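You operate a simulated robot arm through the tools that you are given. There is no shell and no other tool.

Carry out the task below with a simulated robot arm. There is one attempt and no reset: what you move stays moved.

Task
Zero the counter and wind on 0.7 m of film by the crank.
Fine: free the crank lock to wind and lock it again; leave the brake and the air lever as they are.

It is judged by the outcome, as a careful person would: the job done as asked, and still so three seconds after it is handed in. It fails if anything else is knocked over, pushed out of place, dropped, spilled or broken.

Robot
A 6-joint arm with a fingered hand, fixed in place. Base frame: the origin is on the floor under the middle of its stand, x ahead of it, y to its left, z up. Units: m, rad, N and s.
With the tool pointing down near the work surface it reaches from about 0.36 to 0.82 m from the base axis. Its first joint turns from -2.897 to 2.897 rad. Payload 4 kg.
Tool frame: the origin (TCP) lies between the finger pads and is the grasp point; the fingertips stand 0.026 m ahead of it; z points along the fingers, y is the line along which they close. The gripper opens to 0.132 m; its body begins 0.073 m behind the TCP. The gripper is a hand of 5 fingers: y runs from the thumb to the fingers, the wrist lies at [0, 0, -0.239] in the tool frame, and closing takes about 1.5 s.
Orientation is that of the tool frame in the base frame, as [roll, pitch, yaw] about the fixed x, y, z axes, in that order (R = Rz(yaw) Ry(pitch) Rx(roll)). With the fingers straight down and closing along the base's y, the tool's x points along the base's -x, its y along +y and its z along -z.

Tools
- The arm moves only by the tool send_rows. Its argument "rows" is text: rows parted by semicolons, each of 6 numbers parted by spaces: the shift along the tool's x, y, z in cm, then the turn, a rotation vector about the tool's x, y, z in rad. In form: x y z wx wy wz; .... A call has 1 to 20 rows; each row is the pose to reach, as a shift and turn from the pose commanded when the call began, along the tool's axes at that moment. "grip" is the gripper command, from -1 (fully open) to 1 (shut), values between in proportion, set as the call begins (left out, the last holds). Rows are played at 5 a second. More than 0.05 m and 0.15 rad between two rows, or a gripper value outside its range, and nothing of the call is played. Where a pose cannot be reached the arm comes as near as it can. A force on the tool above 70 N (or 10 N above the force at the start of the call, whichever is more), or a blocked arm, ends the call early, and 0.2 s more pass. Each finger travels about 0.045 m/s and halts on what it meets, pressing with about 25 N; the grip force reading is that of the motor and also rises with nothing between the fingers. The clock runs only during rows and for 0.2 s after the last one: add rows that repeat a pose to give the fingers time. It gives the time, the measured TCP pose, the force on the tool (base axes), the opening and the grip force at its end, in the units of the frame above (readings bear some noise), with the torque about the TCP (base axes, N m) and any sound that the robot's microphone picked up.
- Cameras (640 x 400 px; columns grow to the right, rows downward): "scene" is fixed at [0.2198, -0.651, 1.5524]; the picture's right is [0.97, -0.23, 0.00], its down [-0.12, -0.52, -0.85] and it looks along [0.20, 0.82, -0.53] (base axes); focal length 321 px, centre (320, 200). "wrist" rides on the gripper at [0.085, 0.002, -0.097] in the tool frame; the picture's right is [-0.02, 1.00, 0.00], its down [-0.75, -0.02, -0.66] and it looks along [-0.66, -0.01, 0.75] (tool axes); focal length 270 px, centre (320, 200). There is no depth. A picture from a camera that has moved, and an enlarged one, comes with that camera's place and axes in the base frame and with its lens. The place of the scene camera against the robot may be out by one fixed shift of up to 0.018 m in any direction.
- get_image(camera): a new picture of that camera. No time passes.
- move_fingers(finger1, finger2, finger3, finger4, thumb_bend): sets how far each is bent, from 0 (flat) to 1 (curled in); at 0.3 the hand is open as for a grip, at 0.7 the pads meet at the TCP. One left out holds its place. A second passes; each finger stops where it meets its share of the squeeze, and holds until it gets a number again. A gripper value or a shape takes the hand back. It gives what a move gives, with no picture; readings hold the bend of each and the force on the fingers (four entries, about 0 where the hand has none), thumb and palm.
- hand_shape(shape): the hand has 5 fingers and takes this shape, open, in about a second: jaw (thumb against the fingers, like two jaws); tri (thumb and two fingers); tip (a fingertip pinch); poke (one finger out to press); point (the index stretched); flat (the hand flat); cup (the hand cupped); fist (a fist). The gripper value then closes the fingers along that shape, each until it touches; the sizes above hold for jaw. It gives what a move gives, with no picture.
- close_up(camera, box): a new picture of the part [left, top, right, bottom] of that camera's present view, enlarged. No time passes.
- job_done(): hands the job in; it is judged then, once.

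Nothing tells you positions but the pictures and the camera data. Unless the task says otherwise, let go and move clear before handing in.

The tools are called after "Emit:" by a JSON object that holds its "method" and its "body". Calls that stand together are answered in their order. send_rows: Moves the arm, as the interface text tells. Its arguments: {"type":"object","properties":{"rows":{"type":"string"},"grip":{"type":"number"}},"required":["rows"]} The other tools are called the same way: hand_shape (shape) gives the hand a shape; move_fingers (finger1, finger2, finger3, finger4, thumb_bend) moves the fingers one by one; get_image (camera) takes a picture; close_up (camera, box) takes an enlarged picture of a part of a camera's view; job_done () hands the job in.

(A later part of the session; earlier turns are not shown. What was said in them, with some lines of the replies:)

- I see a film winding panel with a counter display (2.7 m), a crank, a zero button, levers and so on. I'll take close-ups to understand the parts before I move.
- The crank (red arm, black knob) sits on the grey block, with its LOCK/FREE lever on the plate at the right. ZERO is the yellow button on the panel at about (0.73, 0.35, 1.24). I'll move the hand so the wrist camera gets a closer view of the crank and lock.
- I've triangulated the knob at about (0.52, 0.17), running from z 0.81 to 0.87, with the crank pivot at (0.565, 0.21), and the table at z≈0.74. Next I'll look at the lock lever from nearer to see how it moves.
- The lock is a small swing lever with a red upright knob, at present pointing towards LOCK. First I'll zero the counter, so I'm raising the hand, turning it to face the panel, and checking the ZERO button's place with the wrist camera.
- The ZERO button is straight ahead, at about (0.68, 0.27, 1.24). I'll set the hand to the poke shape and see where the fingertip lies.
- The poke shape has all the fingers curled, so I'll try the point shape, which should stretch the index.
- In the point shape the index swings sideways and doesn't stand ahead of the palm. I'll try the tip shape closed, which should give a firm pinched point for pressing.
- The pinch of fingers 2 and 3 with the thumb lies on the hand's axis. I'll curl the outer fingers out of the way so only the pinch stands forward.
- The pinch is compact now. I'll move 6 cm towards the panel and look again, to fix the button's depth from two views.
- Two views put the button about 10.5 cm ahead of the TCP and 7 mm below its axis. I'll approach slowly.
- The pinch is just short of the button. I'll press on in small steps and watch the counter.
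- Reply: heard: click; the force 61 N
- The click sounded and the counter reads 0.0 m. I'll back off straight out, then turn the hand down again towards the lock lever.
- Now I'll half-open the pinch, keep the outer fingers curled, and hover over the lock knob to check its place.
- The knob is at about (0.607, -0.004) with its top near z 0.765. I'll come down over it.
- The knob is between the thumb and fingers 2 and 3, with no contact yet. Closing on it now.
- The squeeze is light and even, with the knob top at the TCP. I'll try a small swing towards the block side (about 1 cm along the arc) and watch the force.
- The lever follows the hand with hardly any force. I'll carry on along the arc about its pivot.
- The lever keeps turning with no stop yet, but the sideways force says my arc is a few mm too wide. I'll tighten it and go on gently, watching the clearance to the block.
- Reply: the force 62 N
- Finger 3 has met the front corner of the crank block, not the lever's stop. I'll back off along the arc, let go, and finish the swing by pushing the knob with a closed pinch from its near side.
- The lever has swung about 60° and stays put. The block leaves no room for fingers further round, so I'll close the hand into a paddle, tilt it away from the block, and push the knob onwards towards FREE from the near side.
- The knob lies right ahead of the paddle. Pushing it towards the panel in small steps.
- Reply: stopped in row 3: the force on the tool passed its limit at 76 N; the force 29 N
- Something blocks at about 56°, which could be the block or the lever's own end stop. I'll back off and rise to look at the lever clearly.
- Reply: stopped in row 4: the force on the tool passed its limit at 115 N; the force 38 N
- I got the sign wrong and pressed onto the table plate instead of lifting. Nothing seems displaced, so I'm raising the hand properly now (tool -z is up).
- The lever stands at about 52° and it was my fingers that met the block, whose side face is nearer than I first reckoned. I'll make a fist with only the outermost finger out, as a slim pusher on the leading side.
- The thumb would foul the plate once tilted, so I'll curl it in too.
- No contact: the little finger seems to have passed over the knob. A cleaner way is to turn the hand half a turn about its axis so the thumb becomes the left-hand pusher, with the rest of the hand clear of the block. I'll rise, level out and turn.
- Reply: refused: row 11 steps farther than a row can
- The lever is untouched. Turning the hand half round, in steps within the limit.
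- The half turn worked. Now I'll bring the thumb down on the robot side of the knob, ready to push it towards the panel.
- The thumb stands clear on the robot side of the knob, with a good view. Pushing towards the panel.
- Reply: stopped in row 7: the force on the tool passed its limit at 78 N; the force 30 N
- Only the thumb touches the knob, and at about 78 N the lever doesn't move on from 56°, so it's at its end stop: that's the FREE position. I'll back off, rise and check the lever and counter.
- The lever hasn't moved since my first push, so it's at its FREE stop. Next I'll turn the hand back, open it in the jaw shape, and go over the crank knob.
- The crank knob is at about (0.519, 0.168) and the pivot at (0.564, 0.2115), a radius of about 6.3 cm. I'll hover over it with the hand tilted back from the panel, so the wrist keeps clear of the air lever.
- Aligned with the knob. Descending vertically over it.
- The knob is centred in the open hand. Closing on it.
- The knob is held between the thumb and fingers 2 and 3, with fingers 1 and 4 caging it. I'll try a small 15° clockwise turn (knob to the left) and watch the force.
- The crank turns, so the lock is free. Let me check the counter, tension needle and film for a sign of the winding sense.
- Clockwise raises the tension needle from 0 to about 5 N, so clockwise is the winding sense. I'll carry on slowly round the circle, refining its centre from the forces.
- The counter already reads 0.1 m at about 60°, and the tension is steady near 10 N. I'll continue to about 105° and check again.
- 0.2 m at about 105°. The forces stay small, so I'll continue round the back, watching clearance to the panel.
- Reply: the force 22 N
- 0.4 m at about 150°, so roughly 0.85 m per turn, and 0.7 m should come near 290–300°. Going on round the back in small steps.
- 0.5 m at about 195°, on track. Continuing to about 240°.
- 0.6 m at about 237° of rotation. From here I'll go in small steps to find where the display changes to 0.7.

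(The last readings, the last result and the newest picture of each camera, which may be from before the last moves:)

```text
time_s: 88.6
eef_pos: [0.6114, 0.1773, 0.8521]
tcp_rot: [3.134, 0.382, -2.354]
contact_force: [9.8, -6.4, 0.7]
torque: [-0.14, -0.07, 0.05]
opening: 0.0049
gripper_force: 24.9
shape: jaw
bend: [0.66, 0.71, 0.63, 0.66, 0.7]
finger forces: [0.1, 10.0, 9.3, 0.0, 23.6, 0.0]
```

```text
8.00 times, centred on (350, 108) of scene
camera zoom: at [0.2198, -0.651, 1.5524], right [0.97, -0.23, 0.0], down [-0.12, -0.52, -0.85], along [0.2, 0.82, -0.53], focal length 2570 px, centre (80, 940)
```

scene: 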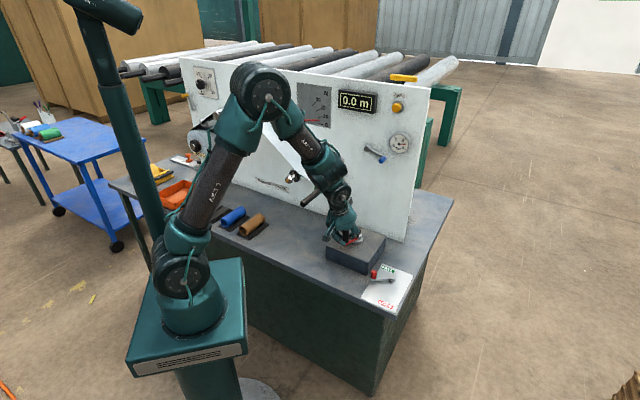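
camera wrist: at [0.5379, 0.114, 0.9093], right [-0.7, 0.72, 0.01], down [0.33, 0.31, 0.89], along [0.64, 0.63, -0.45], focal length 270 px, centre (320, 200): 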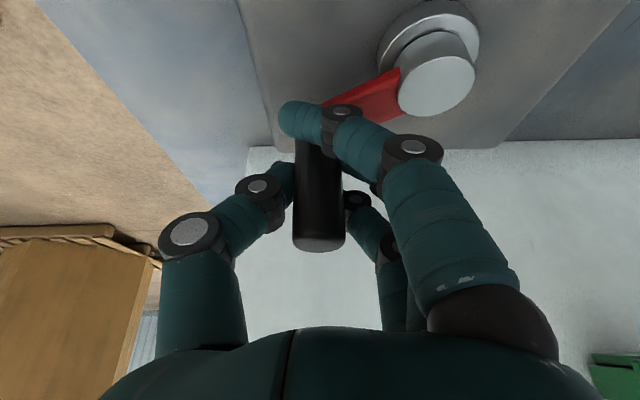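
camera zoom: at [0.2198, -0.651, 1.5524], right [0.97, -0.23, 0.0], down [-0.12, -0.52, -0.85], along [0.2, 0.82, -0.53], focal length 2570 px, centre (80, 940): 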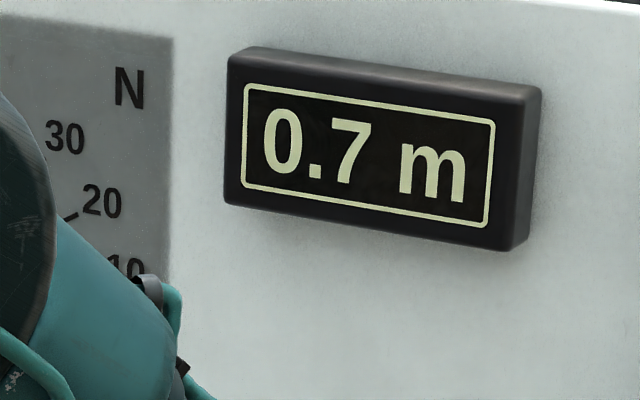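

The display has just changed to 0.7 m at about 256°. It might round or cut off, so I'll go a few degrees further, to sit well inside 0.7 either way.

Emit:
{"method": "send_rows", "body": {"rows": "0.44 -0.08 -0.18 0 0 0; 0.88 -0.13 -0.36 0 0 0; 0.88 -0.13 -0.36 0 0 0; 0.88 -0.13 -0.36 0 0 0"}}

Emit:
{"method": "close_up", "body": {"camera": "scene", "box": [310, 85, 390, 130]}}

Emit:
{"method": "get_image", "body": {"camera": "wrist"}}

Emit:
{"method": "get_image", "body": {"camera": "scene"}}

```text
time_s: 89.6
eef_pos: [0.6057, 0.1692, 0.8521]
tcp_rot: [3.132, 0.382, -2.355]
contact_force: [7.2, -5.6, 2.7]
torque: [-0.13, -0.01, 0.0]
opening: 0.0048
gripper_force: 24.9
shape: jaw
bend: [0.66, 0.71, 0.63, 0.66, 0.71]
finger forces: [0.0, 11.5, 8.9, 0.1, 22.0, 0.0]
```

```text
8.00 times, centred on (350, 108) of scene
camera zoom: at [0.2198, -0.651, 1.5524], right [0.97, -0.23, 0.0], down [-0.12, -0.52, -0.85], along [0.2, 0.82, -0.53], focal length 2570 px, centre (80, 940)
```

zoom: 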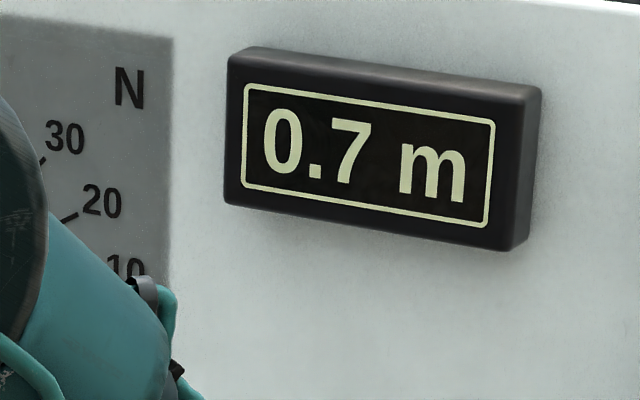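

```text
taken
camera wrist: at [0.5242, 0.0884, 0.9093], right [-0.7, 0.72, 0.02], down [0.33, 0.31, 0.89], along [0.63, 0.63, -0.45], focal length 270 px, centre (320, 200)
```

wrist: 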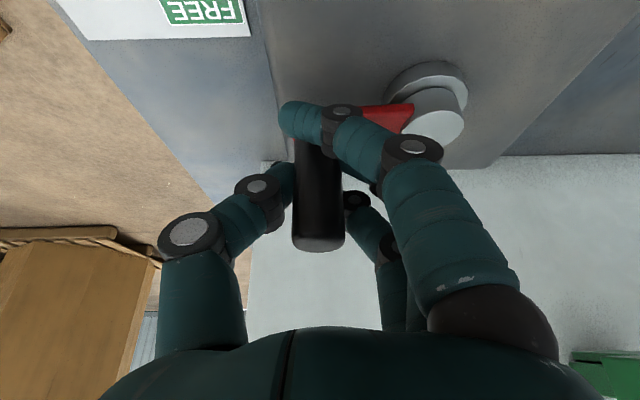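

```text
taken
```

scene: 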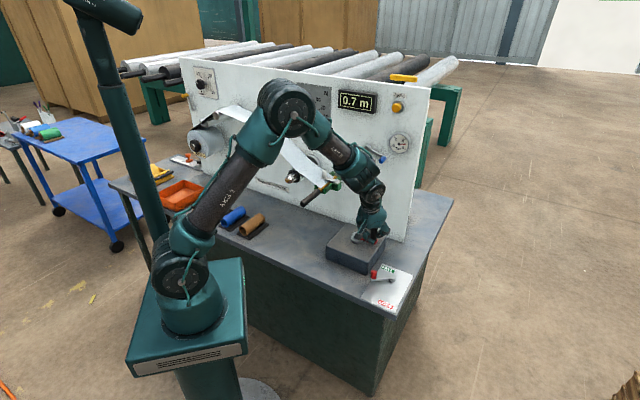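

The counter reads 0.7 m at about 266° of rotation, and there's no tangential pull on the hand, so the crank shouldn't run back. I'll open the hand and check that it stays.

Emit:
{"method": "send_rows", "body": {"rows": "0 0 0 0 0 0; 0 0 0 0 0 0; 0 0 0 0 0 0; 0 0 0 0 0 0; 0 0 0 0 0 0; 0 0 0 0 0 0", "grip": -0.5}}

Emit:
{"method": "get_image", "body": {"camera": "wrist"}}

Emit:
{"method": "close_up", "body": {"camera": "scene", "box": [310, 85, 390, 130]}}

Emit:
{"method": "close_up", "body": {"camera": "scene", "box": [290, 150, 430, 290]}}

```text
time_s: 91.0
eef_pos: [0.6065, 0.1689, 0.8516]
tcp_rot: [3.133, 0.383, -2.355]
contact_force: [0.7, 0.2, -0.4]
torque: [0.0, 0.02, -0.03]
opening: 0.0988
gripper_force: 0.1
shape: jaw
bend: [0.64, 0.64, 0.64, 0.64, 0.6]
finger forces: [0.0, 0.0, 0.0, 0.0, 0.1, 0.1]
```

```text
taken
camera wrist: at [0.5244, 0.0889, 0.9095], right [-0.7, 0.72, 0.02], down [0.33, 0.31, 0.89], along [0.63, 0.63, -0.45], focal length 270 px, centre (320, 200)
```

wrist: 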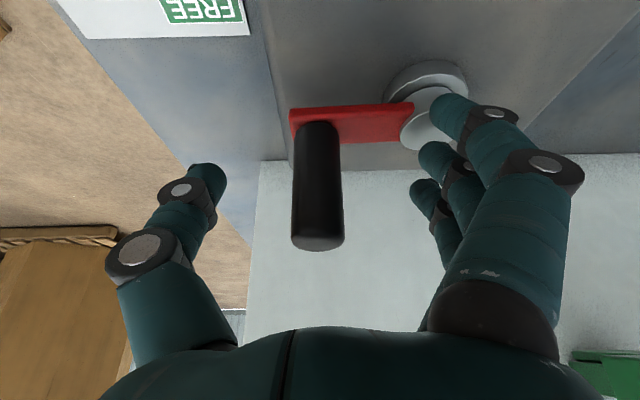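

```text
8.00 times, centred on (350, 108) of scene
camera zoom: at [0.2198, -0.651, 1.5524], right [0.97, -0.23, 0.0], down [-0.12, -0.52, -0.85], along [0.2, 0.82, -0.53], focal length 2570 px, centre (80, 940)
```

zoom: 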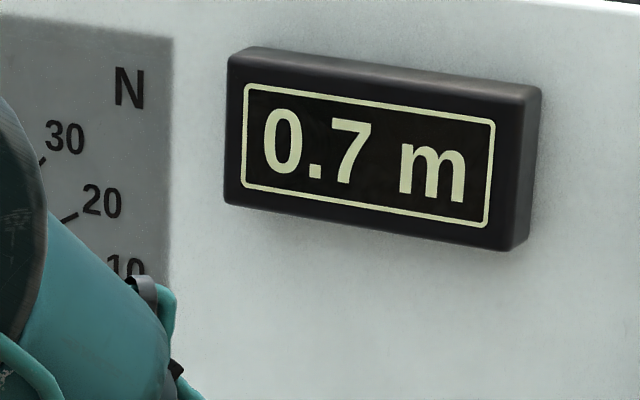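

```text
2.86 times, centred on (360, 220) of scene
camera zoom: at [0.2198, -0.651, 1.5524], right [0.97, -0.23, 0.0], down [-0.12, -0.52, -0.85], along [0.2, 0.82, -0.53], focal length 918 px, centre (206, 143)
```

zoom: 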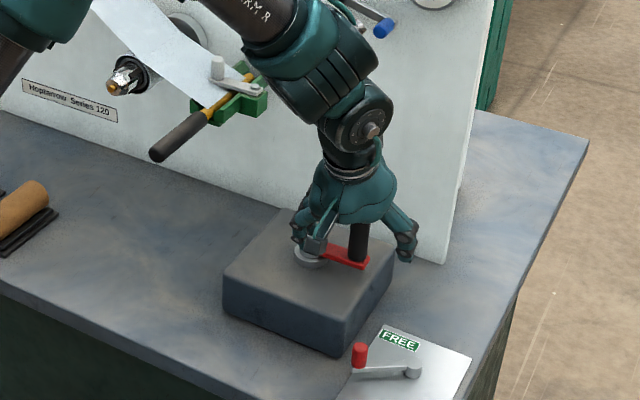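

The crank stays where I left it and the counter holds at 0.7 m. I'll rise clear and level the hand, then go to re-lock with the thumb from the far side of the lever knob.

Emit:
{"method": "send_rows", "body": {"rows": "-1.1 0 -2.8 0 0 0; -2.3 0 -5.6 0 0 0; -3.4 0 -8.4 0 0 0; -4.9 0 -12 0 0 0; -4.9 0 -12 0 0.13 0; -4.9 0 -12 0 0.26 0; -4.9 0 -12 0 0.383 0; -4.9 0 -12 0 0.383 0"}}

Emit:
{"method": "close_up", "body": {"camera": "scene", "box": [290, 85, 440, 310]}}

```text
time_s: 92.8
eef_pos: [0.6076, 0.17, 0.9821]
tcp_rot: [3.132, -0.004, -2.351]
contact_force: [0.2, 0.1, 0.2]
torque: [0.0, 0.01, -0.03]
opening: 0.0987
gripper_force: 0.1
shape: jaw
bend: [0.64, 0.64, 0.64, 0.64, 0.6]
finger forces: [0.1, 0.0, 0.0, 0.1, 0.0, 0.1]
```

```text
1.78 times, centred on (365, 198) of scene
camera zoom: at [0.2198, -0.651, 1.5524], right [0.97, -0.23, 0.0], down [-0.12, -0.52, -0.85], along [0.2, 0.82, -0.53], focal length 571 px, centre (240, 204)
```

zoom: 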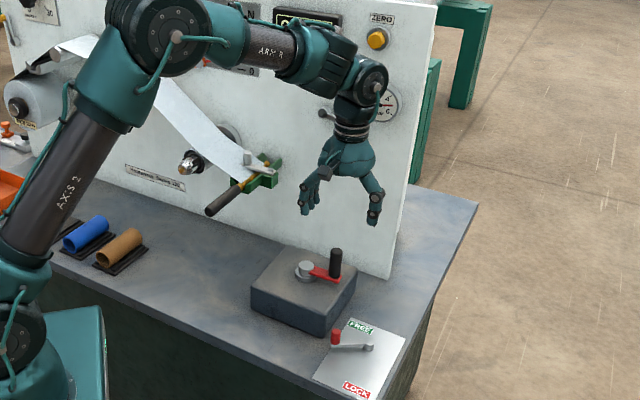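

Emit:
{"method": "send_rows", "body": {"rows": "2.6 -2.3 0 0 0 0; 5.2 -4.6 0 0 0 0; 7.9 -7 0 0 0 0; 10.5 -9.3 0 0 0 0; 10.5 -9.3 0 0 0 0"}}

Emit:
{"method": "send_rows", "body": {"rows": "0 0 0 0 0 0.13; 0 0 0 0 0 0.26; 0 0 0 0 0 0.39; 0 0 0 0 0 0.52; 0 0 0 0 0 0.65; 0 0 0 0 0 0.78; 0 0 0 0 0 0.91; 0 0 0 0 0 1.04; 0 0 0 0 0 1.17; 0 0 0 0 0 1.3; 0 0 0 0 0 1.43; 0 0 0 0 0 1.57; 0 0 0 0 0 1.57"}}

Emit:
{"method": "send_rows", "body": {"rows": "0 0 0 0 0 0.13; 0 0 0 0 0 0.26; 0 0 0 0 0 0.39; 0 0 0 0 0 0.52; 0 0 0 0 0 0.65; 0 0 0 0 0 0.78; 0 0 0 0 0 0.91; 0 0 0 0 0 1.04; 0 0 0 0 0 1.17; 0 0 0 0 0 1.3; 0 0 0 0 0 1.43; 0 0 0 0 0 1.57; 0 0 0 0 0 1.57"}}

Emit:
{"method": "move_fingers", "body": {"finger1": 1, "finger2": 1, "finger3": 1, "finger4": 1, "thumb_bend": 0.3}}

Emit:
{"method": "get_image", "body": {"camera": "wrist"}}

Emit:
{"method": "get_image", "body": {"camera": "scene"}}

```text
time_s: 94.0
eef_pos: [0.6005, 0.0299, 0.9806]
tcp_rot: [3.134, -0.001, -2.351]
contact_force: [0.1, 0.2, 0.7]
torque: [-0.01, -0.01, -0.01]
opening: 0.0988
gripper_force: 0.1
shape: jaw
bend: [0.64, 0.64, 0.64, 0.64, 0.6]
finger forces: [0.1, 0.1, 0.1, 0.0, 0.1, 0.1]
```

```text
time_s: 96.8
eef_pos: [0.5991, 0.03, 0.9817]
tcp_rot: [3.141, -0.008, 2.362]
contact_force: [0.4, -0.2, -0.3]
torque: [0.01, 0.0, 0.02]
opening: 0.0985
gripper_force: 0.0
shape: jaw
bend: [0.64, 0.64, 0.64, 0.64, 0.6]
finger forces: [0.0, 0.0, 0.1, 0.0, 0.0, 0.0]
```

```text
time_s: 99.6
eef_pos: [0.5991, 0.0302, 0.981]
tcp_rot: [-3.133, 0.001, 0.79]
contact_force: [-0.4, -0.1, 0.7]
torque: [-0.03, -0.02, 0.02]
opening: 0.0985
gripper_force: 0.0
shape: jaw
bend: [0.64, 0.64, 0.64, 0.64, 0.6]
finger forces: [0.1, 0.0, 0.0, 0.1, 0.1, 0.1]
```

```text
time_s: 100.6
eef_pos: [0.5995, 0.03, 0.981]
tcp_rot: [-3.133, -0.001, 0.792]
contact_force: [-0.1, -0.2, 0.3]
torque: [-0.01, 0.0, -0.01]
opening: 0.0644
gripper_force: 0.1
shape: fingers
bend: [1.0, 1.0, 1.0, 1.0, 0.3]
finger forces: [0.1, 0.0, 0.1, 0.1, 0.0, 0.0]
```

```text
taken
camera wrist: at [0.6601, 0.0879, 1.0761], right [0.7, -0.72, -0.01], down [-0.54, -0.53, 0.66], along [-0.48, -0.45, -0.75], focal length 270 px, centre (320, 200)
```

wrist: 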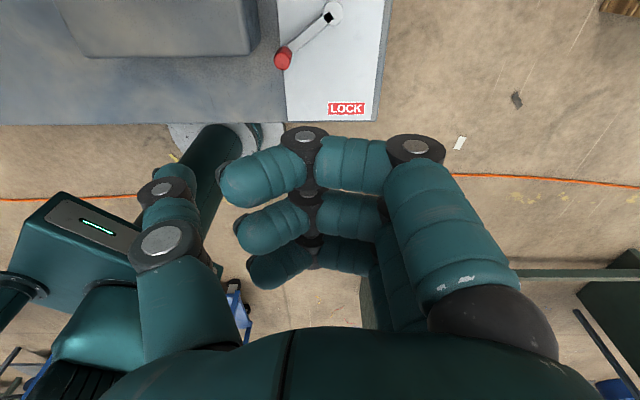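

```text
taken
```

scene: 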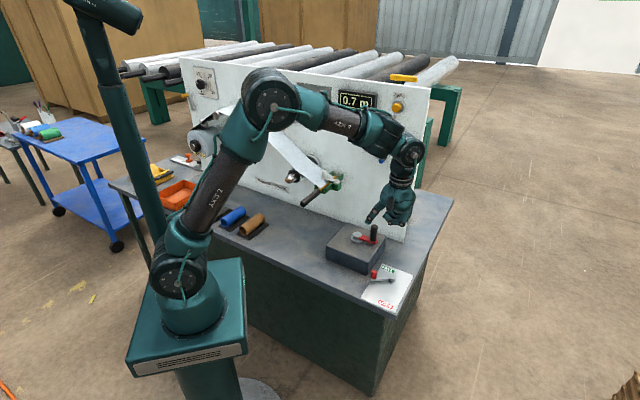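

Emit:
{"method": "close_up", "body": {"camera": "wrist", "box": [230, 0, 400, 120]}}

Emit:
{"method": "close_up", "body": {"camera": "scene", "box": [340, 220, 440, 310]}}

Emit:
{"method": "close_up", "body": {"camera": "scene", "box": [270, 70, 420, 170]}}

```text
3.33 times, centred on (315, 60) of wrist
camera zoom: at [0.6601, 0.0879, 1.0761], right [0.7, -0.72, -0.01], down [-0.54, -0.53, 0.66], along [-0.48, -0.45, -0.75], focal length 901 px, centre (337, 667)
```

zoom: 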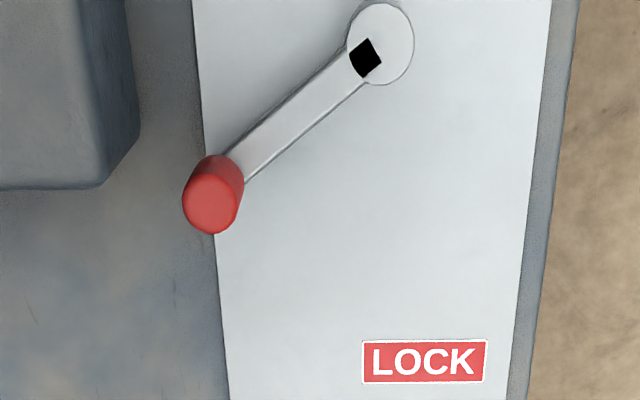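

```text
4.44 times, centred on (390, 265) of scene
camera zoom: at [0.2198, -0.651, 1.5524], right [0.97, -0.23, 0.0], down [-0.12, -0.52, -0.85], along [0.2, 0.82, -0.53], focal length 1428 px, centre (9, -89)
```

zoom: 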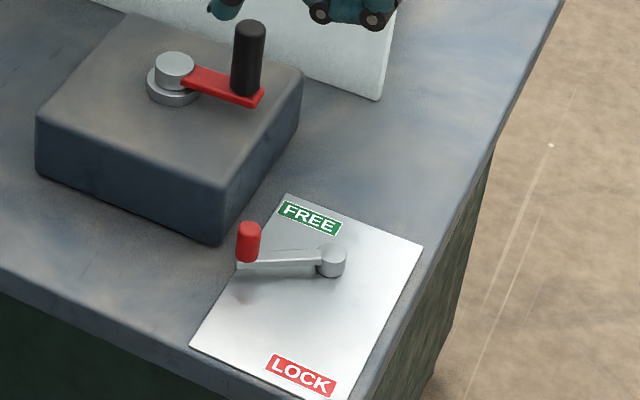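

```text
4.00 times, centred on (345, 120) of scene
camera zoom: at [0.2198, -0.651, 1.5524], right [0.97, -0.23, 0.0], down [-0.12, -0.52, -0.85], along [0.2, 0.82, -0.53], focal length 1285 px, centre (220, 520)
```

zoom: 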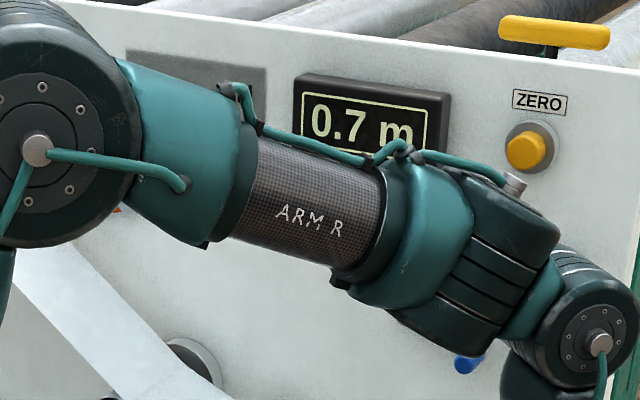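

Counter at 0.7 m, lever still at FREE. I'll bring the thumb down on the panel side of the red knob.

Emit:
{"method": "send_rows", "body": {"rows": "1.3 1.1 3 0 0 0; 2.6 2.2 6 0 0 0; 3.9 3.3 9 0 0 0; 5.2 4.3 12 0 0 0; 5.2 4.3 12 0 0 0"}}

Emit:
{"method": "get_image", "body": {"camera": "wrist"}}

Emit:
{"method": "close_up", "body": {"camera": "scene", "box": [330, 200, 450, 310]}}

```text
time_s: 101.8
eef_pos: [0.6648, 0.0356, 0.86]
tcp_rot: [-3.136, -0.001, 0.792]
contact_force: [0.3, 0.8, 0.8]
torque: [0.04, -0.01, 0.01]
opening: 0.0646
gripper_force: 0.0
shape: fingers
bend: [1.0, 1.0, 1.0, 1.0, 0.3]
finger forces: [0.0, 0.1, 0.0, 0.0, 0.1, 0.0]
```

```text
taken
camera wrist: at [0.7249, 0.0937, 0.9561], right [0.7, -0.72, -0.01], down [-0.54, -0.53, 0.66], along [-0.48, -0.45, -0.75], focal length 270 px, centre (320, 200)
```

wrist: 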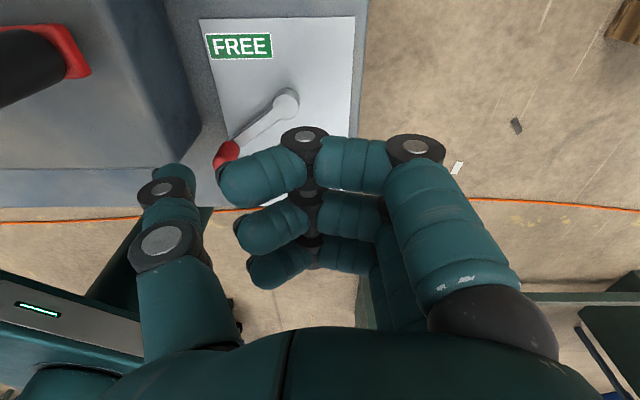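

```text
3.64 times, centred on (390, 255) of scene
camera zoom: at [0.2198, -0.651, 1.5524], right [0.97, -0.23, 0.0], down [-0.12, -0.52, -0.85], along [0.2, 0.82, -0.53], focal length 1168 px, centre (66, 0)
```

zoom: 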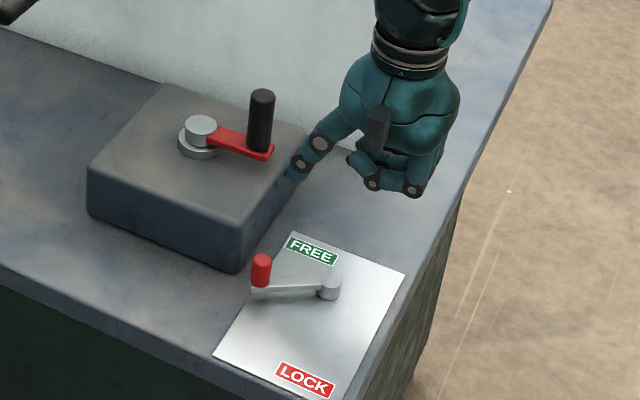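

Emit:
{"method": "send_rows", "body": {"rows": "1 0 2.5 0 0 0; 1.2 0 5 0 0 0; 1.2 0 7.5 0 0 0; 1.2 0 9.3 0 0 0; 1.2 0 9.3 0 0 0"}}

Emit:
{"method": "get_image", "body": {"camera": "wrist"}}

Emit:
{"method": "close_up", "body": {"camera": "scene", "box": [330, 210, 450, 310]}}

```text
time_s: 103.0
eef_pos: [0.6739, 0.0461, 0.7659]
tcp_rot: [-3.134, 0.001, 0.793]
contact_force: [-0.5, -0.4, 0.1]
torque: [0.01, 0.0, 0.04]
opening: 0.0644
gripper_force: 0.1
shape: fingers
bend: [1.0, 1.0, 1.0, 1.0, 0.3]
finger forces: [0.0, 0.1, 0.0, 0.1, 0.1, 0.0]
```

```text
taken
camera wrist: at [0.7343, 0.1036, 0.8619], right [0.7, -0.72, -0.01], down [-0.54, -0.53, 0.66], along [-0.48, -0.45, -0.75], focal length 270 px, centre (320, 200)
```

wrist: 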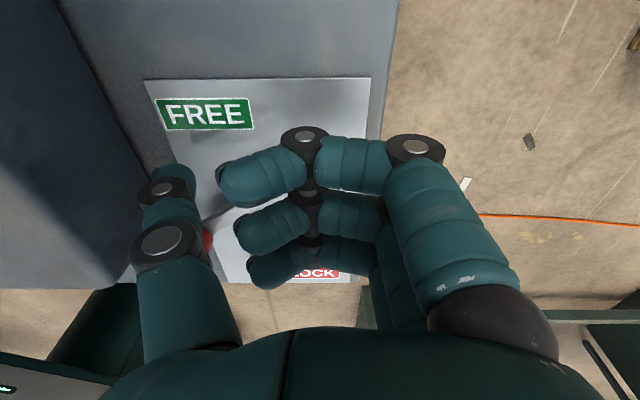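

```text
4.00 times, centred on (390, 260) of scene
camera zoom: at [0.2198, -0.651, 1.5524], right [0.97, -0.23, 0.0], down [-0.12, -0.52, -0.85], along [0.2, 0.82, -0.53], focal length 1285 px, centre (40, -40)
```

zoom: 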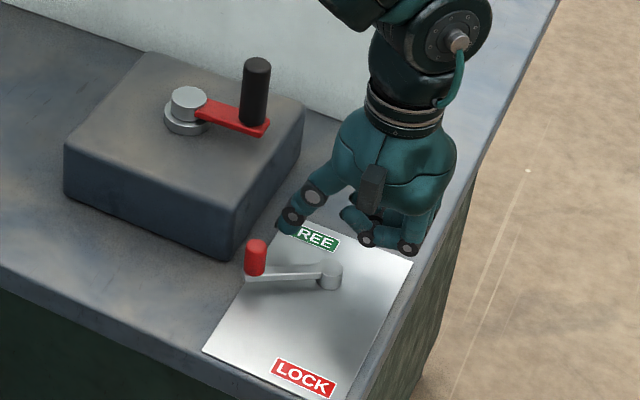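

The thumb is behind the knob. Pulling it gently towards the robot, that is towards LOCK.

Emit:
{"method": "send_rows", "body": {"rows": "-0.9 -0.1 0 0 0 0; -1.8 -0.2 0 0 0 0; -2.4 -0.3 0 0 0 0; -3.0 -0.4 0 0 0 0; -3.62 -0.44 0 0 0 0; -3.62 -0.44 0 0 0 0"}}

Emit:
{"method": "get_image", "body": {"camera": "wrist"}}

Emit:
{"method": "close_up", "body": {"camera": "scene", "box": [330, 210, 450, 310]}}

```text
time_s: 104.4
eef_pos: [0.6445, 0.0225, 0.7678]
tcp_rot: [-3.131, 0.0, 0.793]
contact_force: [0.7, -0.6, 0.4]
torque: [0.03, 0.02, -0.01]
opening: 0.0645
gripper_force: 0.0
shape: fingers
bend: [1.0, 1.0, 1.0, 1.0, 0.3]
finger forces: [0.1, 0.0, 0.0, 0.0, 0.1, 0.0]
```

```text
taken
camera wrist: at [0.7056, 0.0806, 0.8627], right [0.7, -0.72, -0.01], down [-0.54, -0.53, 0.66], along [-0.48, -0.45, -0.75], focal length 270 px, centre (320, 200)
```

wrist: 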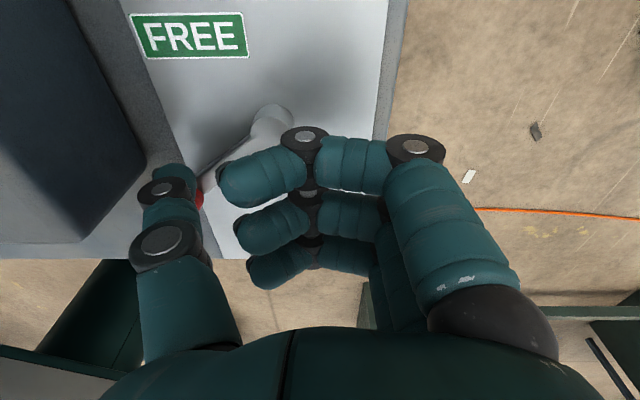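

```text
4.00 times, centred on (390, 260) of scene
camera zoom: at [0.2198, -0.651, 1.5524], right [0.97, -0.23, 0.0], down [-0.12, -0.52, -0.85], along [0.2, 0.82, -0.53], focal length 1285 px, centre (40, -40)
```

zoom: 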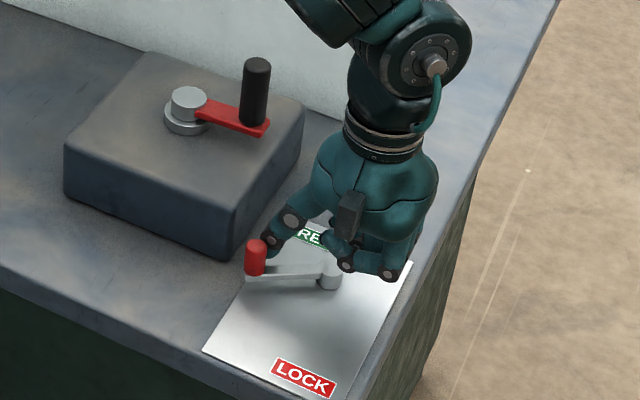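

Emit:
{"method": "send_rows", "body": {"rows": "-0.5 -0.2 0 0 0 0; -1.0 -0.4 0 0 0 0; -1.56 -0.6 0 0 0 0; -1.56 -0.6 0 0 0 0"}}

Emit:
{"method": "get_image", "body": {"camera": "wrist"}}

Emit:
{"method": "close_up", "body": {"camera": "scene", "box": [330, 210, 450, 310]}}

```text
time_s: 105.4
eef_pos: [0.63, 0.015, 0.7673]
tcp_rot: [-3.133, 0.0, 0.792]
contact_force: [-0.3, 0.9, 0.0]
torque: [-0.01, 0.04, -0.03]
opening: 0.0648
gripper_force: 0.1
shape: fingers
bend: [1.0, 1.0, 1.0, 1.0, 0.3]
finger forces: [0.1, 0.0, 0.0, 0.1, 0.7, 0.0]
```

```text
taken
camera wrist: at [0.6907, 0.0739, 0.8623], right [0.7, -0.72, -0.01], down [-0.54, -0.53, 0.66], along [-0.48, -0.45, -0.75], focal length 270 px, centre (320, 200)
```

wrist: 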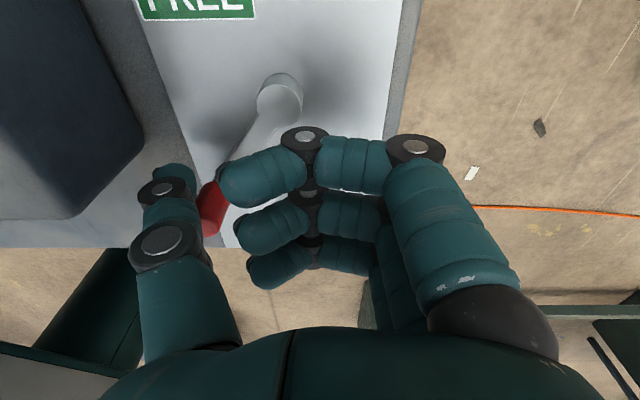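

```text
4.00 times, centred on (390, 260) of scene
camera zoom: at [0.2198, -0.651, 1.5524], right [0.97, -0.23, 0.0], down [-0.12, -0.52, -0.85], along [0.2, 0.82, -0.53], focal length 1285 px, centre (40, -40)
```

zoom: 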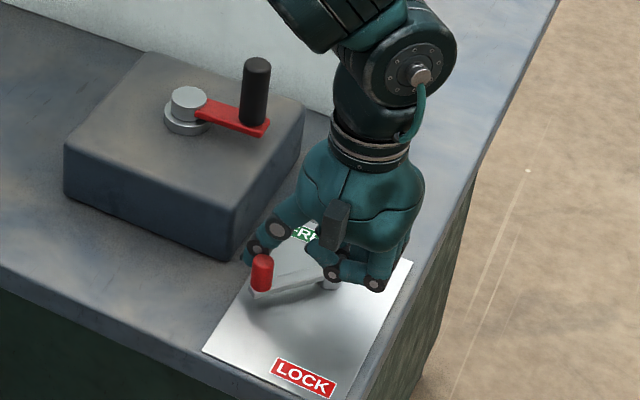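

The lever is swinging back towards LOCK. Following it round its arc.

Emit:
{"method": "send_rows", "body": {"rows": "-0.75 0.35 0 0 0 0; -1.44 0.8 0 0 0 0; -2.05 1.45 0 0 0 0; -2.58 2.13 0 0 0 0; -3.0 2.9 0 0 0 0; -3.34 3.7 0 0 0 0; -3.34 3.7 0 0 0 0"}}

Emit:
{"method": "get_image", "body": {"camera": "wrist"}}

Emit:
{"method": "close_up", "body": {"camera": "scene", "box": [330, 210, 450, 310]}}

```text
time_s: 107.0
eef_pos: [0.6315, -0.0341, 0.767]
tcp_rot: [-3.132, 0.0, 0.792]
contact_force: [0.2, 0.2, 0.9]
torque: [0.01, 0.0, -0.02]
opening: 0.0649
gripper_force: 0.1
shape: fingers
bend: [1.0, 1.0, 1.0, 1.0, 0.3]
finger forces: [0.0, 0.0, 0.0, 0.1, 0.5, 0.1]
```

```text
taken
camera wrist: at [0.6925, 0.0242, 0.863], right [0.7, -0.72, -0.01], down [-0.54, -0.53, 0.66], along [-0.48, -0.45, -0.75], focal length 270 px, centre (320, 200)
```

wrist: 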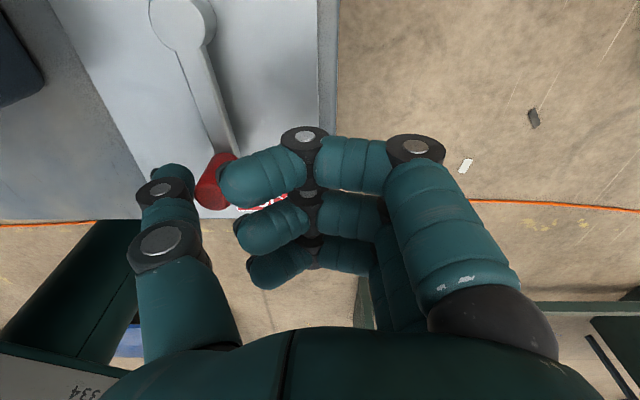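

```text
4.00 times, centred on (390, 260) of scene
camera zoom: at [0.2198, -0.651, 1.5524], right [0.97, -0.23, 0.0], down [-0.12, -0.52, -0.85], along [0.2, 0.82, -0.53], focal length 1285 px, centre (40, -40)
```

zoom: 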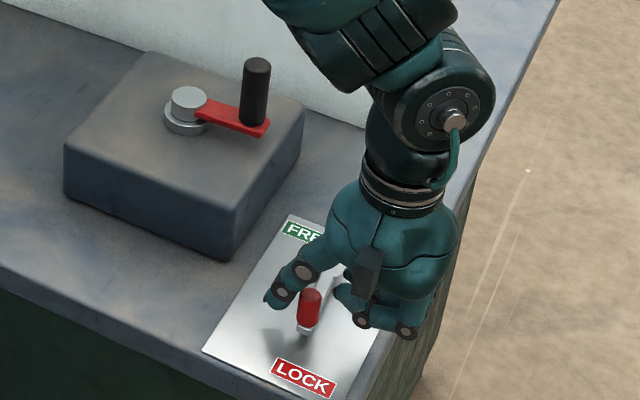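

Emit:
{"method": "send_rows", "body": {"rows": "-0.1 0.4 0 0 0 0; -0.2 0.8 0 0 0 0; -0.28 1.2 0 0 0 0; -0.32 1.5 0 0 0 0; -0.32 1.5 0 0 0 0"}}

Emit:
{"method": "get_image", "body": {"camera": "wrist"}}

Emit:
{"method": "close_up", "body": {"camera": "scene", "box": [330, 210, 450, 310]}}

```text
time_s: 108.2
eef_pos: [0.6402, -0.0452, 0.7668]
tcp_rot: [-3.132, 0.0, 0.792]
contact_force: [-1.8, 1.5, -0.5]
torque: [0.01, 0.02, 0.0]
opening: 0.0652
gripper_force: 0.9
shape: fingers
bend: [1.0, 1.0, 1.0, 1.0, 0.29]
finger forces: [0.1, 0.1, 0.1, 0.1, 2.2, 0.0]
```

```text
taken
camera wrist: at [0.7022, 0.0123, 0.8623], right [0.7, -0.72, -0.01], down [-0.54, -0.53, 0.66], along [-0.48, -0.45, -0.75], focal length 270 px, centre (320, 200)
```

wrist: 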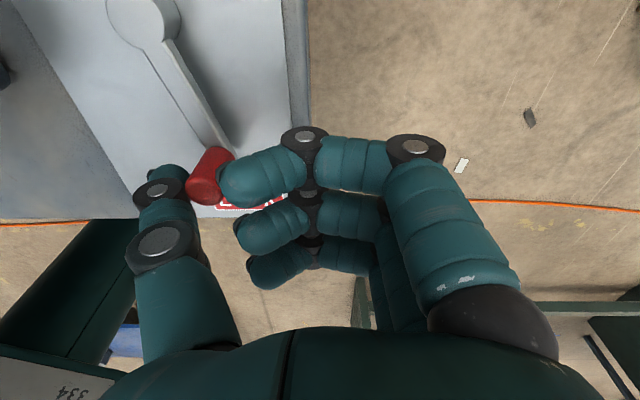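

```text
4.00 times, centred on (390, 260) of scene
camera zoom: at [0.2198, -0.651, 1.5524], right [0.97, -0.23, 0.0], down [-0.12, -0.52, -0.85], along [0.2, 0.82, -0.53], focal length 1285 px, centre (40, -40)
```

zoom: 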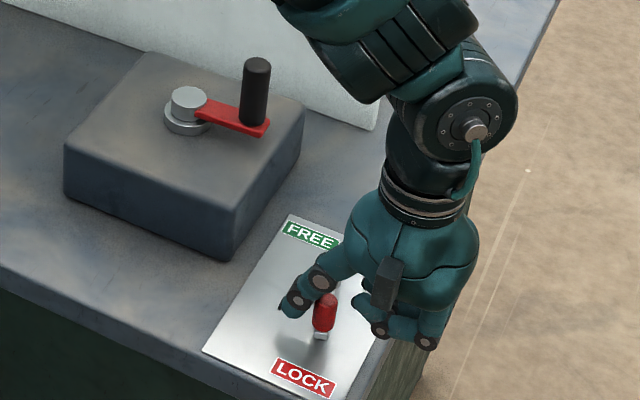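

The lever's tip is back at its starting pixel. I'll press a little further to be sure it's seated against the LOCK stop.

Emit:
{"method": "send_rows", "body": {"rows": "0 0.2 0 0 0 0; 0 0.4 0 0 0 0; 0 0.6 0 0 0 0; 0 0.6 0 0 0 0"}}

Emit:
{"method": "close_up", "body": {"camera": "scene", "box": [330, 210, 450, 310]}}

```text
time_s: 109.2
eef_pos: [0.6452, -0.0496, 0.7669]
tcp_rot: [-3.133, 0.002, 0.792]
contact_force: [-6.9, 4.7, -0.2]
torque: [-0.04, -0.03, 0.16]
opening: 0.0674
gripper_force: 3.1
shape: fingers
bend: [1.0, 1.0, 1.0, 1.0, 0.28]
finger forces: [0.0, 0.0, 0.0, 0.1, 6.7, 0.0]
```

```text
4.00 times, centred on (390, 260) of scene
camera zoom: at [0.2198, -0.651, 1.5524], right [0.97, -0.23, 0.0], down [-0.12, -0.52, -0.85], along [0.2, 0.82, -0.53], focal length 1285 px, centre (40, -40)
```

zoom: 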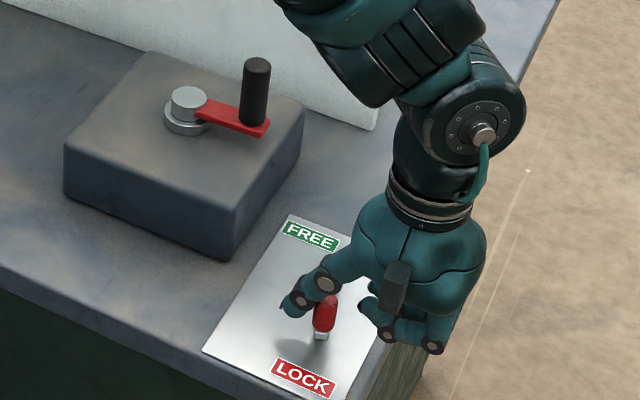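

The lever doesn't go further and the force builds up, so it's seated at LOCK. I'll ease off slightly and lift straight up, clear of everything.

Emit:
{"method": "send_rows", "body": {"rows": "0 -0.5 0 0 0 0; 0 -0.9 0 0 0 0; 0 -0.9 -2 0 0 0; 0 -0.9 -5 0 0 0; 0 -0.9 -9 0 0 0; -1 -0.9 -13 0 0 0; -3 -0.9 -17 0 0 0; -5 -0.9 -21 0 0 0; -8 -0.9 -24 0 0 0; -11 -0.9 -27 0 0 0; -11 -0.9 -27 0 0 0"}}

Emit:
{"method": "get_image", "body": {"camera": "scene"}}

Emit:
{"method": "close_up", "body": {"camera": "scene", "box": [330, 210, 450, 310]}}

Emit:
{"method": "close_up", "body": {"camera": "scene", "box": [290, 70, 430, 170]}}

Emit:
{"method": "get_image", "body": {"camera": "wrist"}}

```text
time_s: 111.6
eef_pos: [0.5648, -0.124, 1.0355]
tcp_rot: [-3.135, 0.0, 0.792]
contact_force: [0.1, -0.5, 0.4]
torque: [0.02, -0.03, -0.04]
opening: 0.0653
gripper_force: 0.0
shape: fingers
bend: [1.0, 1.0, 1.0, 1.0, 0.3]
finger forces: [0.1, 0.1, 0.1, 0.0, 0.0, 0.0]
```

```text
taken
```

scene: 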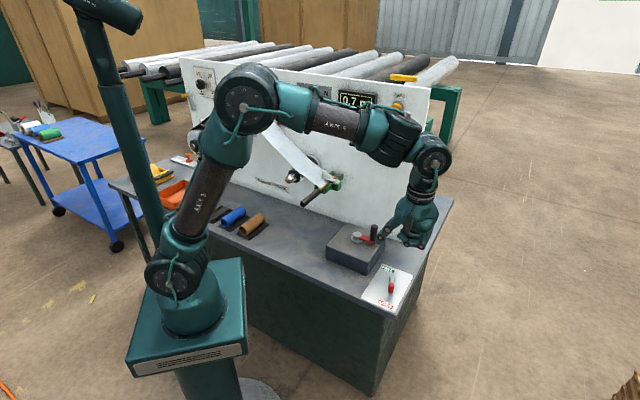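

```text
4.00 times, centred on (390, 260) of scene
camera zoom: at [0.2198, -0.651, 1.5524], right [0.97, -0.23, 0.0], down [-0.12, -0.52, -0.85], along [0.2, 0.82, -0.53], focal length 1285 px, centre (40, -40)
```

zoom: 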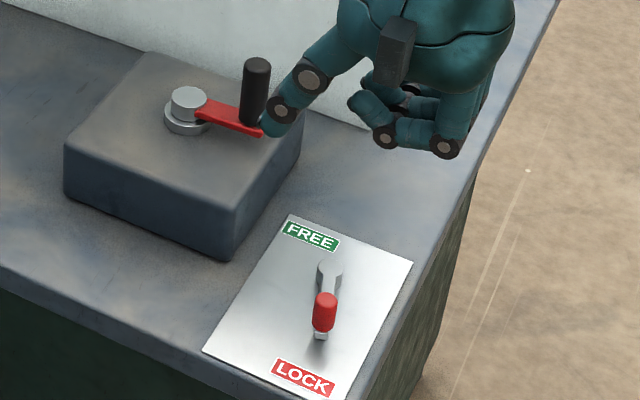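

```text
4.00 times, centred on (360, 120) of scene
camera zoom: at [0.2198, -0.651, 1.5524], right [0.97, -0.23, 0.0], down [-0.12, -0.52, -0.85], along [0.2, 0.82, -0.53], focal length 1285 px, centre (160, 520)
```

zoom: 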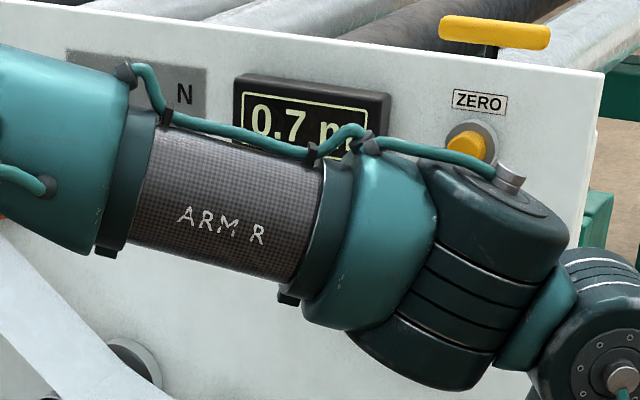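

```text
taken
camera wrist: at [0.6257, -0.0664, 1.1311], right [0.7, -0.72, -0.01], down [-0.54, -0.53, 0.66], along [-0.48, -0.45, -0.75], focal length 270 px, centre (320, 200)
```

wrist: 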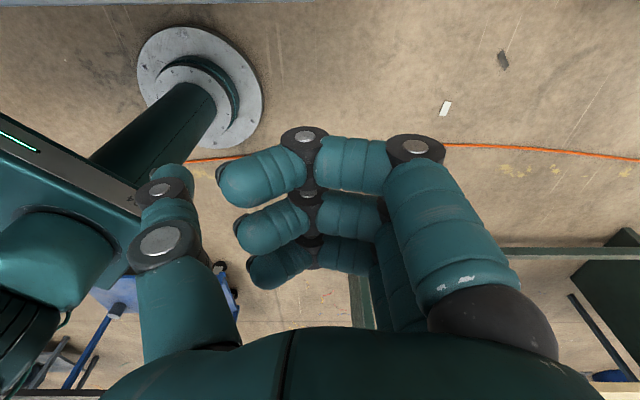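

The lever is at LOCK and the counter reads 0.7 m. I'll move the arm further clear to check that nothing else has changed.

Emit:
{"method": "send_rows", "body": {"rows": "-1.6 -1.1 -3.6 0 0 0; -3.3 -2.1 -7.2 0 0 0; -5 -3.2 -10.7 0 0 0; -6.6 -4.2 -14.3 0 0 0; -8.3 -5.3 -17.9 0 0 0; -9.9 -6.3 -21.5 0 0 0; -9.9 -6.3 -21.5 0 0 0"}}

Emit:
{"method": "get_image", "body": {"camera": "scene"}}

Emit:
{"method": "close_up", "body": {"camera": "scene", "box": [290, 60, 450, 170]}}

Emit:
{"method": "close_up", "body": {"camera": "scene", "box": [170, 60, 330, 160]}}

Emit:
{"method": "close_up", "body": {"camera": "scene", "box": [230, 140, 430, 310]}}

```text
time_s: 113.2
eef_pos: [0.4501, -0.1531, 1.2526]
tcp_rot: [-3.132, 0.001, 0.792]
contact_force: [-0.5, 1.1, -0.2]
torque: [0.0, 0.01, 0.05]
opening: 0.0649
gripper_force: 0.0
shape: fingers
bend: [1.0, 1.0, 1.0, 1.0, 0.3]
finger forces: [0.0, 0.0, 0.0, 0.0, 0.1, 0.0]
```

```text
taken
```

scene: 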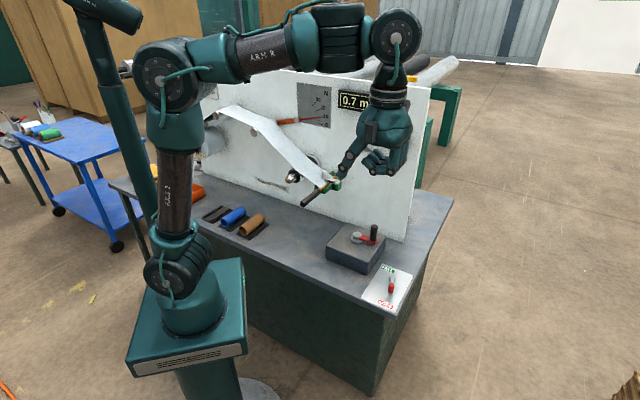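

```text
3.64 times, centred on (370, 115) of scene
camera zoom: at [0.2198, -0.651, 1.5524], right [0.97, -0.23, 0.0], down [-0.12, -0.52, -0.85], along [0.2, 0.82, -0.53], focal length 1168 px, centre (138, 509)
```

zoom: 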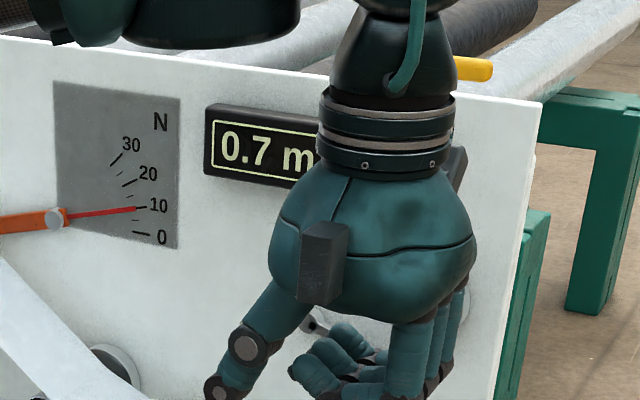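

```text
4.00 times, centred on (250, 110) of scene
camera zoom: at [0.2198, -0.651, 1.5524], right [0.97, -0.23, 0.0], down [-0.12, -0.52, -0.85], along [0.2, 0.82, -0.53], focal length 1285 px, centre (600, 560)
```

zoom: 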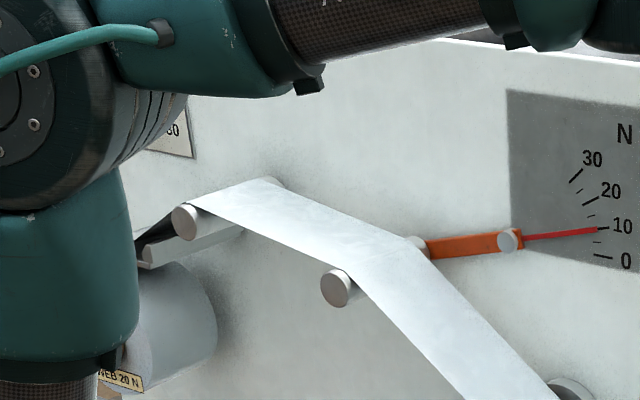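

```text
2.35 times, centred on (330, 225) of scene
camera zoom: at [0.2198, -0.651, 1.5524], right [0.97, -0.23, 0.0], down [-0.12, -0.52, -0.85], along [0.2, 0.82, -0.53], focal length 756 px, centre (296, 141)
```

zoom: 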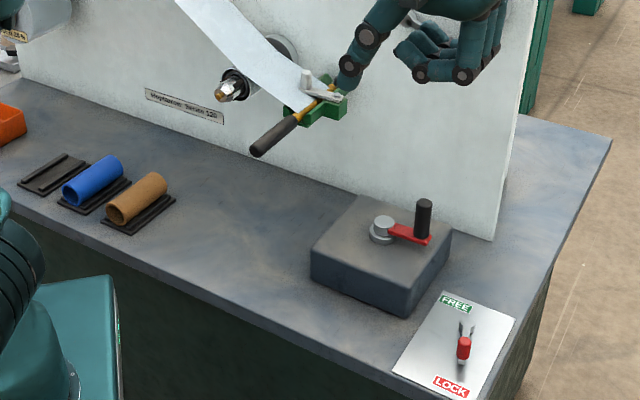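

Emit:
{"method": "send_rows", "body": {"rows": "0.5 -2.6 -2 0 0 0; 1 -5.1 -4.1 0 0 0; 1.4 -7.7 -6.1 0 0 0; 1.9 -10.2 -8.2 0 0 0; 2.4 -12.8 -10.2 0 0 0; 2.4 -12.8 -10.2 0 0 0"}}

Emit:
{"method": "get_image", "body": {"camera": "scene"}}

Emit:
{"method": "close_up", "body": {"camera": "scene", "box": [280, 70, 440, 170]}}

Emit:
{"method": "close_up", "body": {"camera": "scene", "box": [170, 60, 330, 160]}}

Emit:
{"method": "close_up", "body": {"camera": "scene", "box": [260, 140, 420, 240]}}

```text
time_s: 114.6
eef_pos: [0.3774, -0.045, 1.3558]
tcp_rot: [-3.133, -0.001, 0.793]
contact_force: [1.1, -0.5, -0.2]
torque: [-0.02, 0.01, -0.01]
opening: 0.0651
gripper_force: 0.0
shape: fingers
bend: [1.0, 1.0, 1.0, 1.0, 0.3]
finger forces: [0.1, 0.0, 0.0, 0.1, 0.1, 0.0]
```

```text
taken
```

scene: 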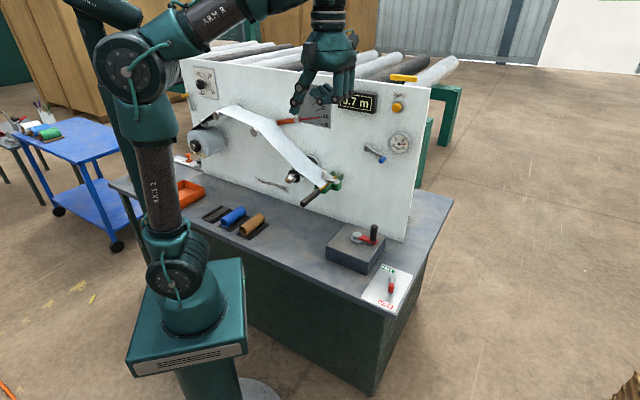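

```text
4.00 times, centred on (360, 120) of scene
camera zoom: at [0.2198, -0.651, 1.5524], right [0.97, -0.23, 0.0], down [-0.12, -0.52, -0.85], along [0.2, 0.82, -0.53], focal length 1285 px, centre (160, 520)
```

zoom: 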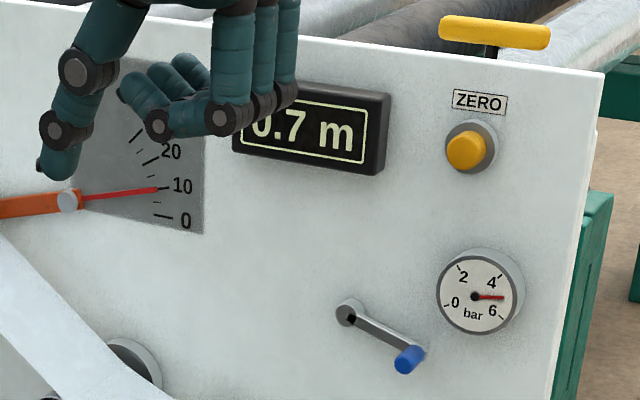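

```text
4.00 times, centred on (250, 110) of scene
camera zoom: at [0.2198, -0.651, 1.5524], right [0.97, -0.23, 0.0], down [-0.12, -0.52, -0.85], along [0.2, 0.82, -0.53], focal length 1285 px, centre (600, 560)
```

zoom: 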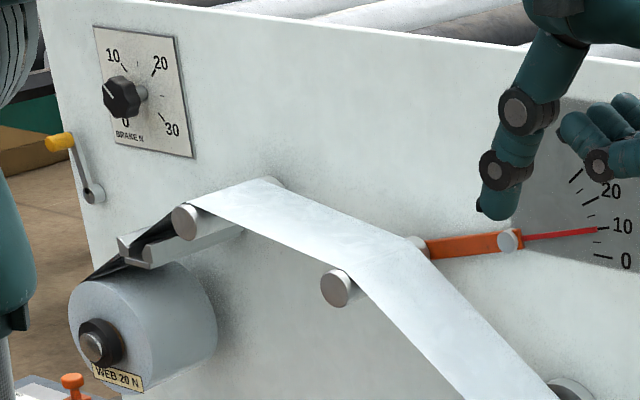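

```text
4.00 times, centred on (340, 190) of scene
camera zoom: at [0.2198, -0.651, 1.5524], right [0.97, -0.23, 0.0], down [-0.12, -0.52, -0.85], along [0.2, 0.82, -0.53], focal length 1285 px, centre (240, 240)
```

zoom: 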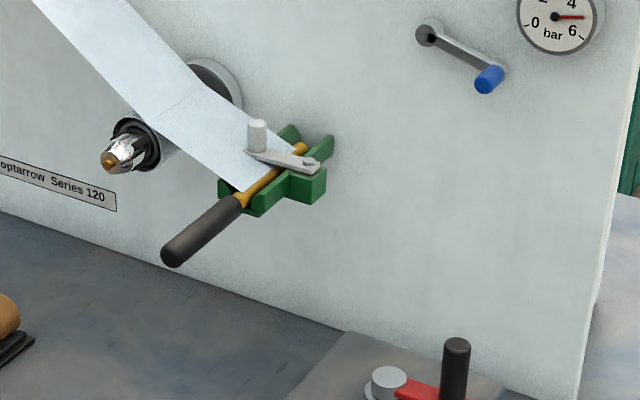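

Everything is in order:
- The counter reads 0.7 m.
- The lever is back at LOCK.
- The brake, the air lever and the other items are as they were.
- The hand is clear of the machine.

I'm handing the job in.

Emit:
{"method": "job_done", "body": {}}

```text
The job is handed in.
```

I zeroed the counter and wound on film by the crank until it read 0.7 m. The job is handed in, but no verdict has come back.

- **Counter:** it still read 0.7 m after I let go of the crank and again after locking. It shows only tenths, so the true length could be a few centimetres either side of 0.70 m.
- **Crank lock:** I freed it to wind, then pushed it back against the LOCK stop. The lever is where it was at the start.
- **Brake and air lever:** both look the same as in the first pictures, and I saw nothing else knocked or moved.

The hand bumped the crank block twice, and once pressed on the table by the lock plate hard enough to trip the force limit (115 N), because I got a direction wrong. I saw no damage or displacement from any of these.
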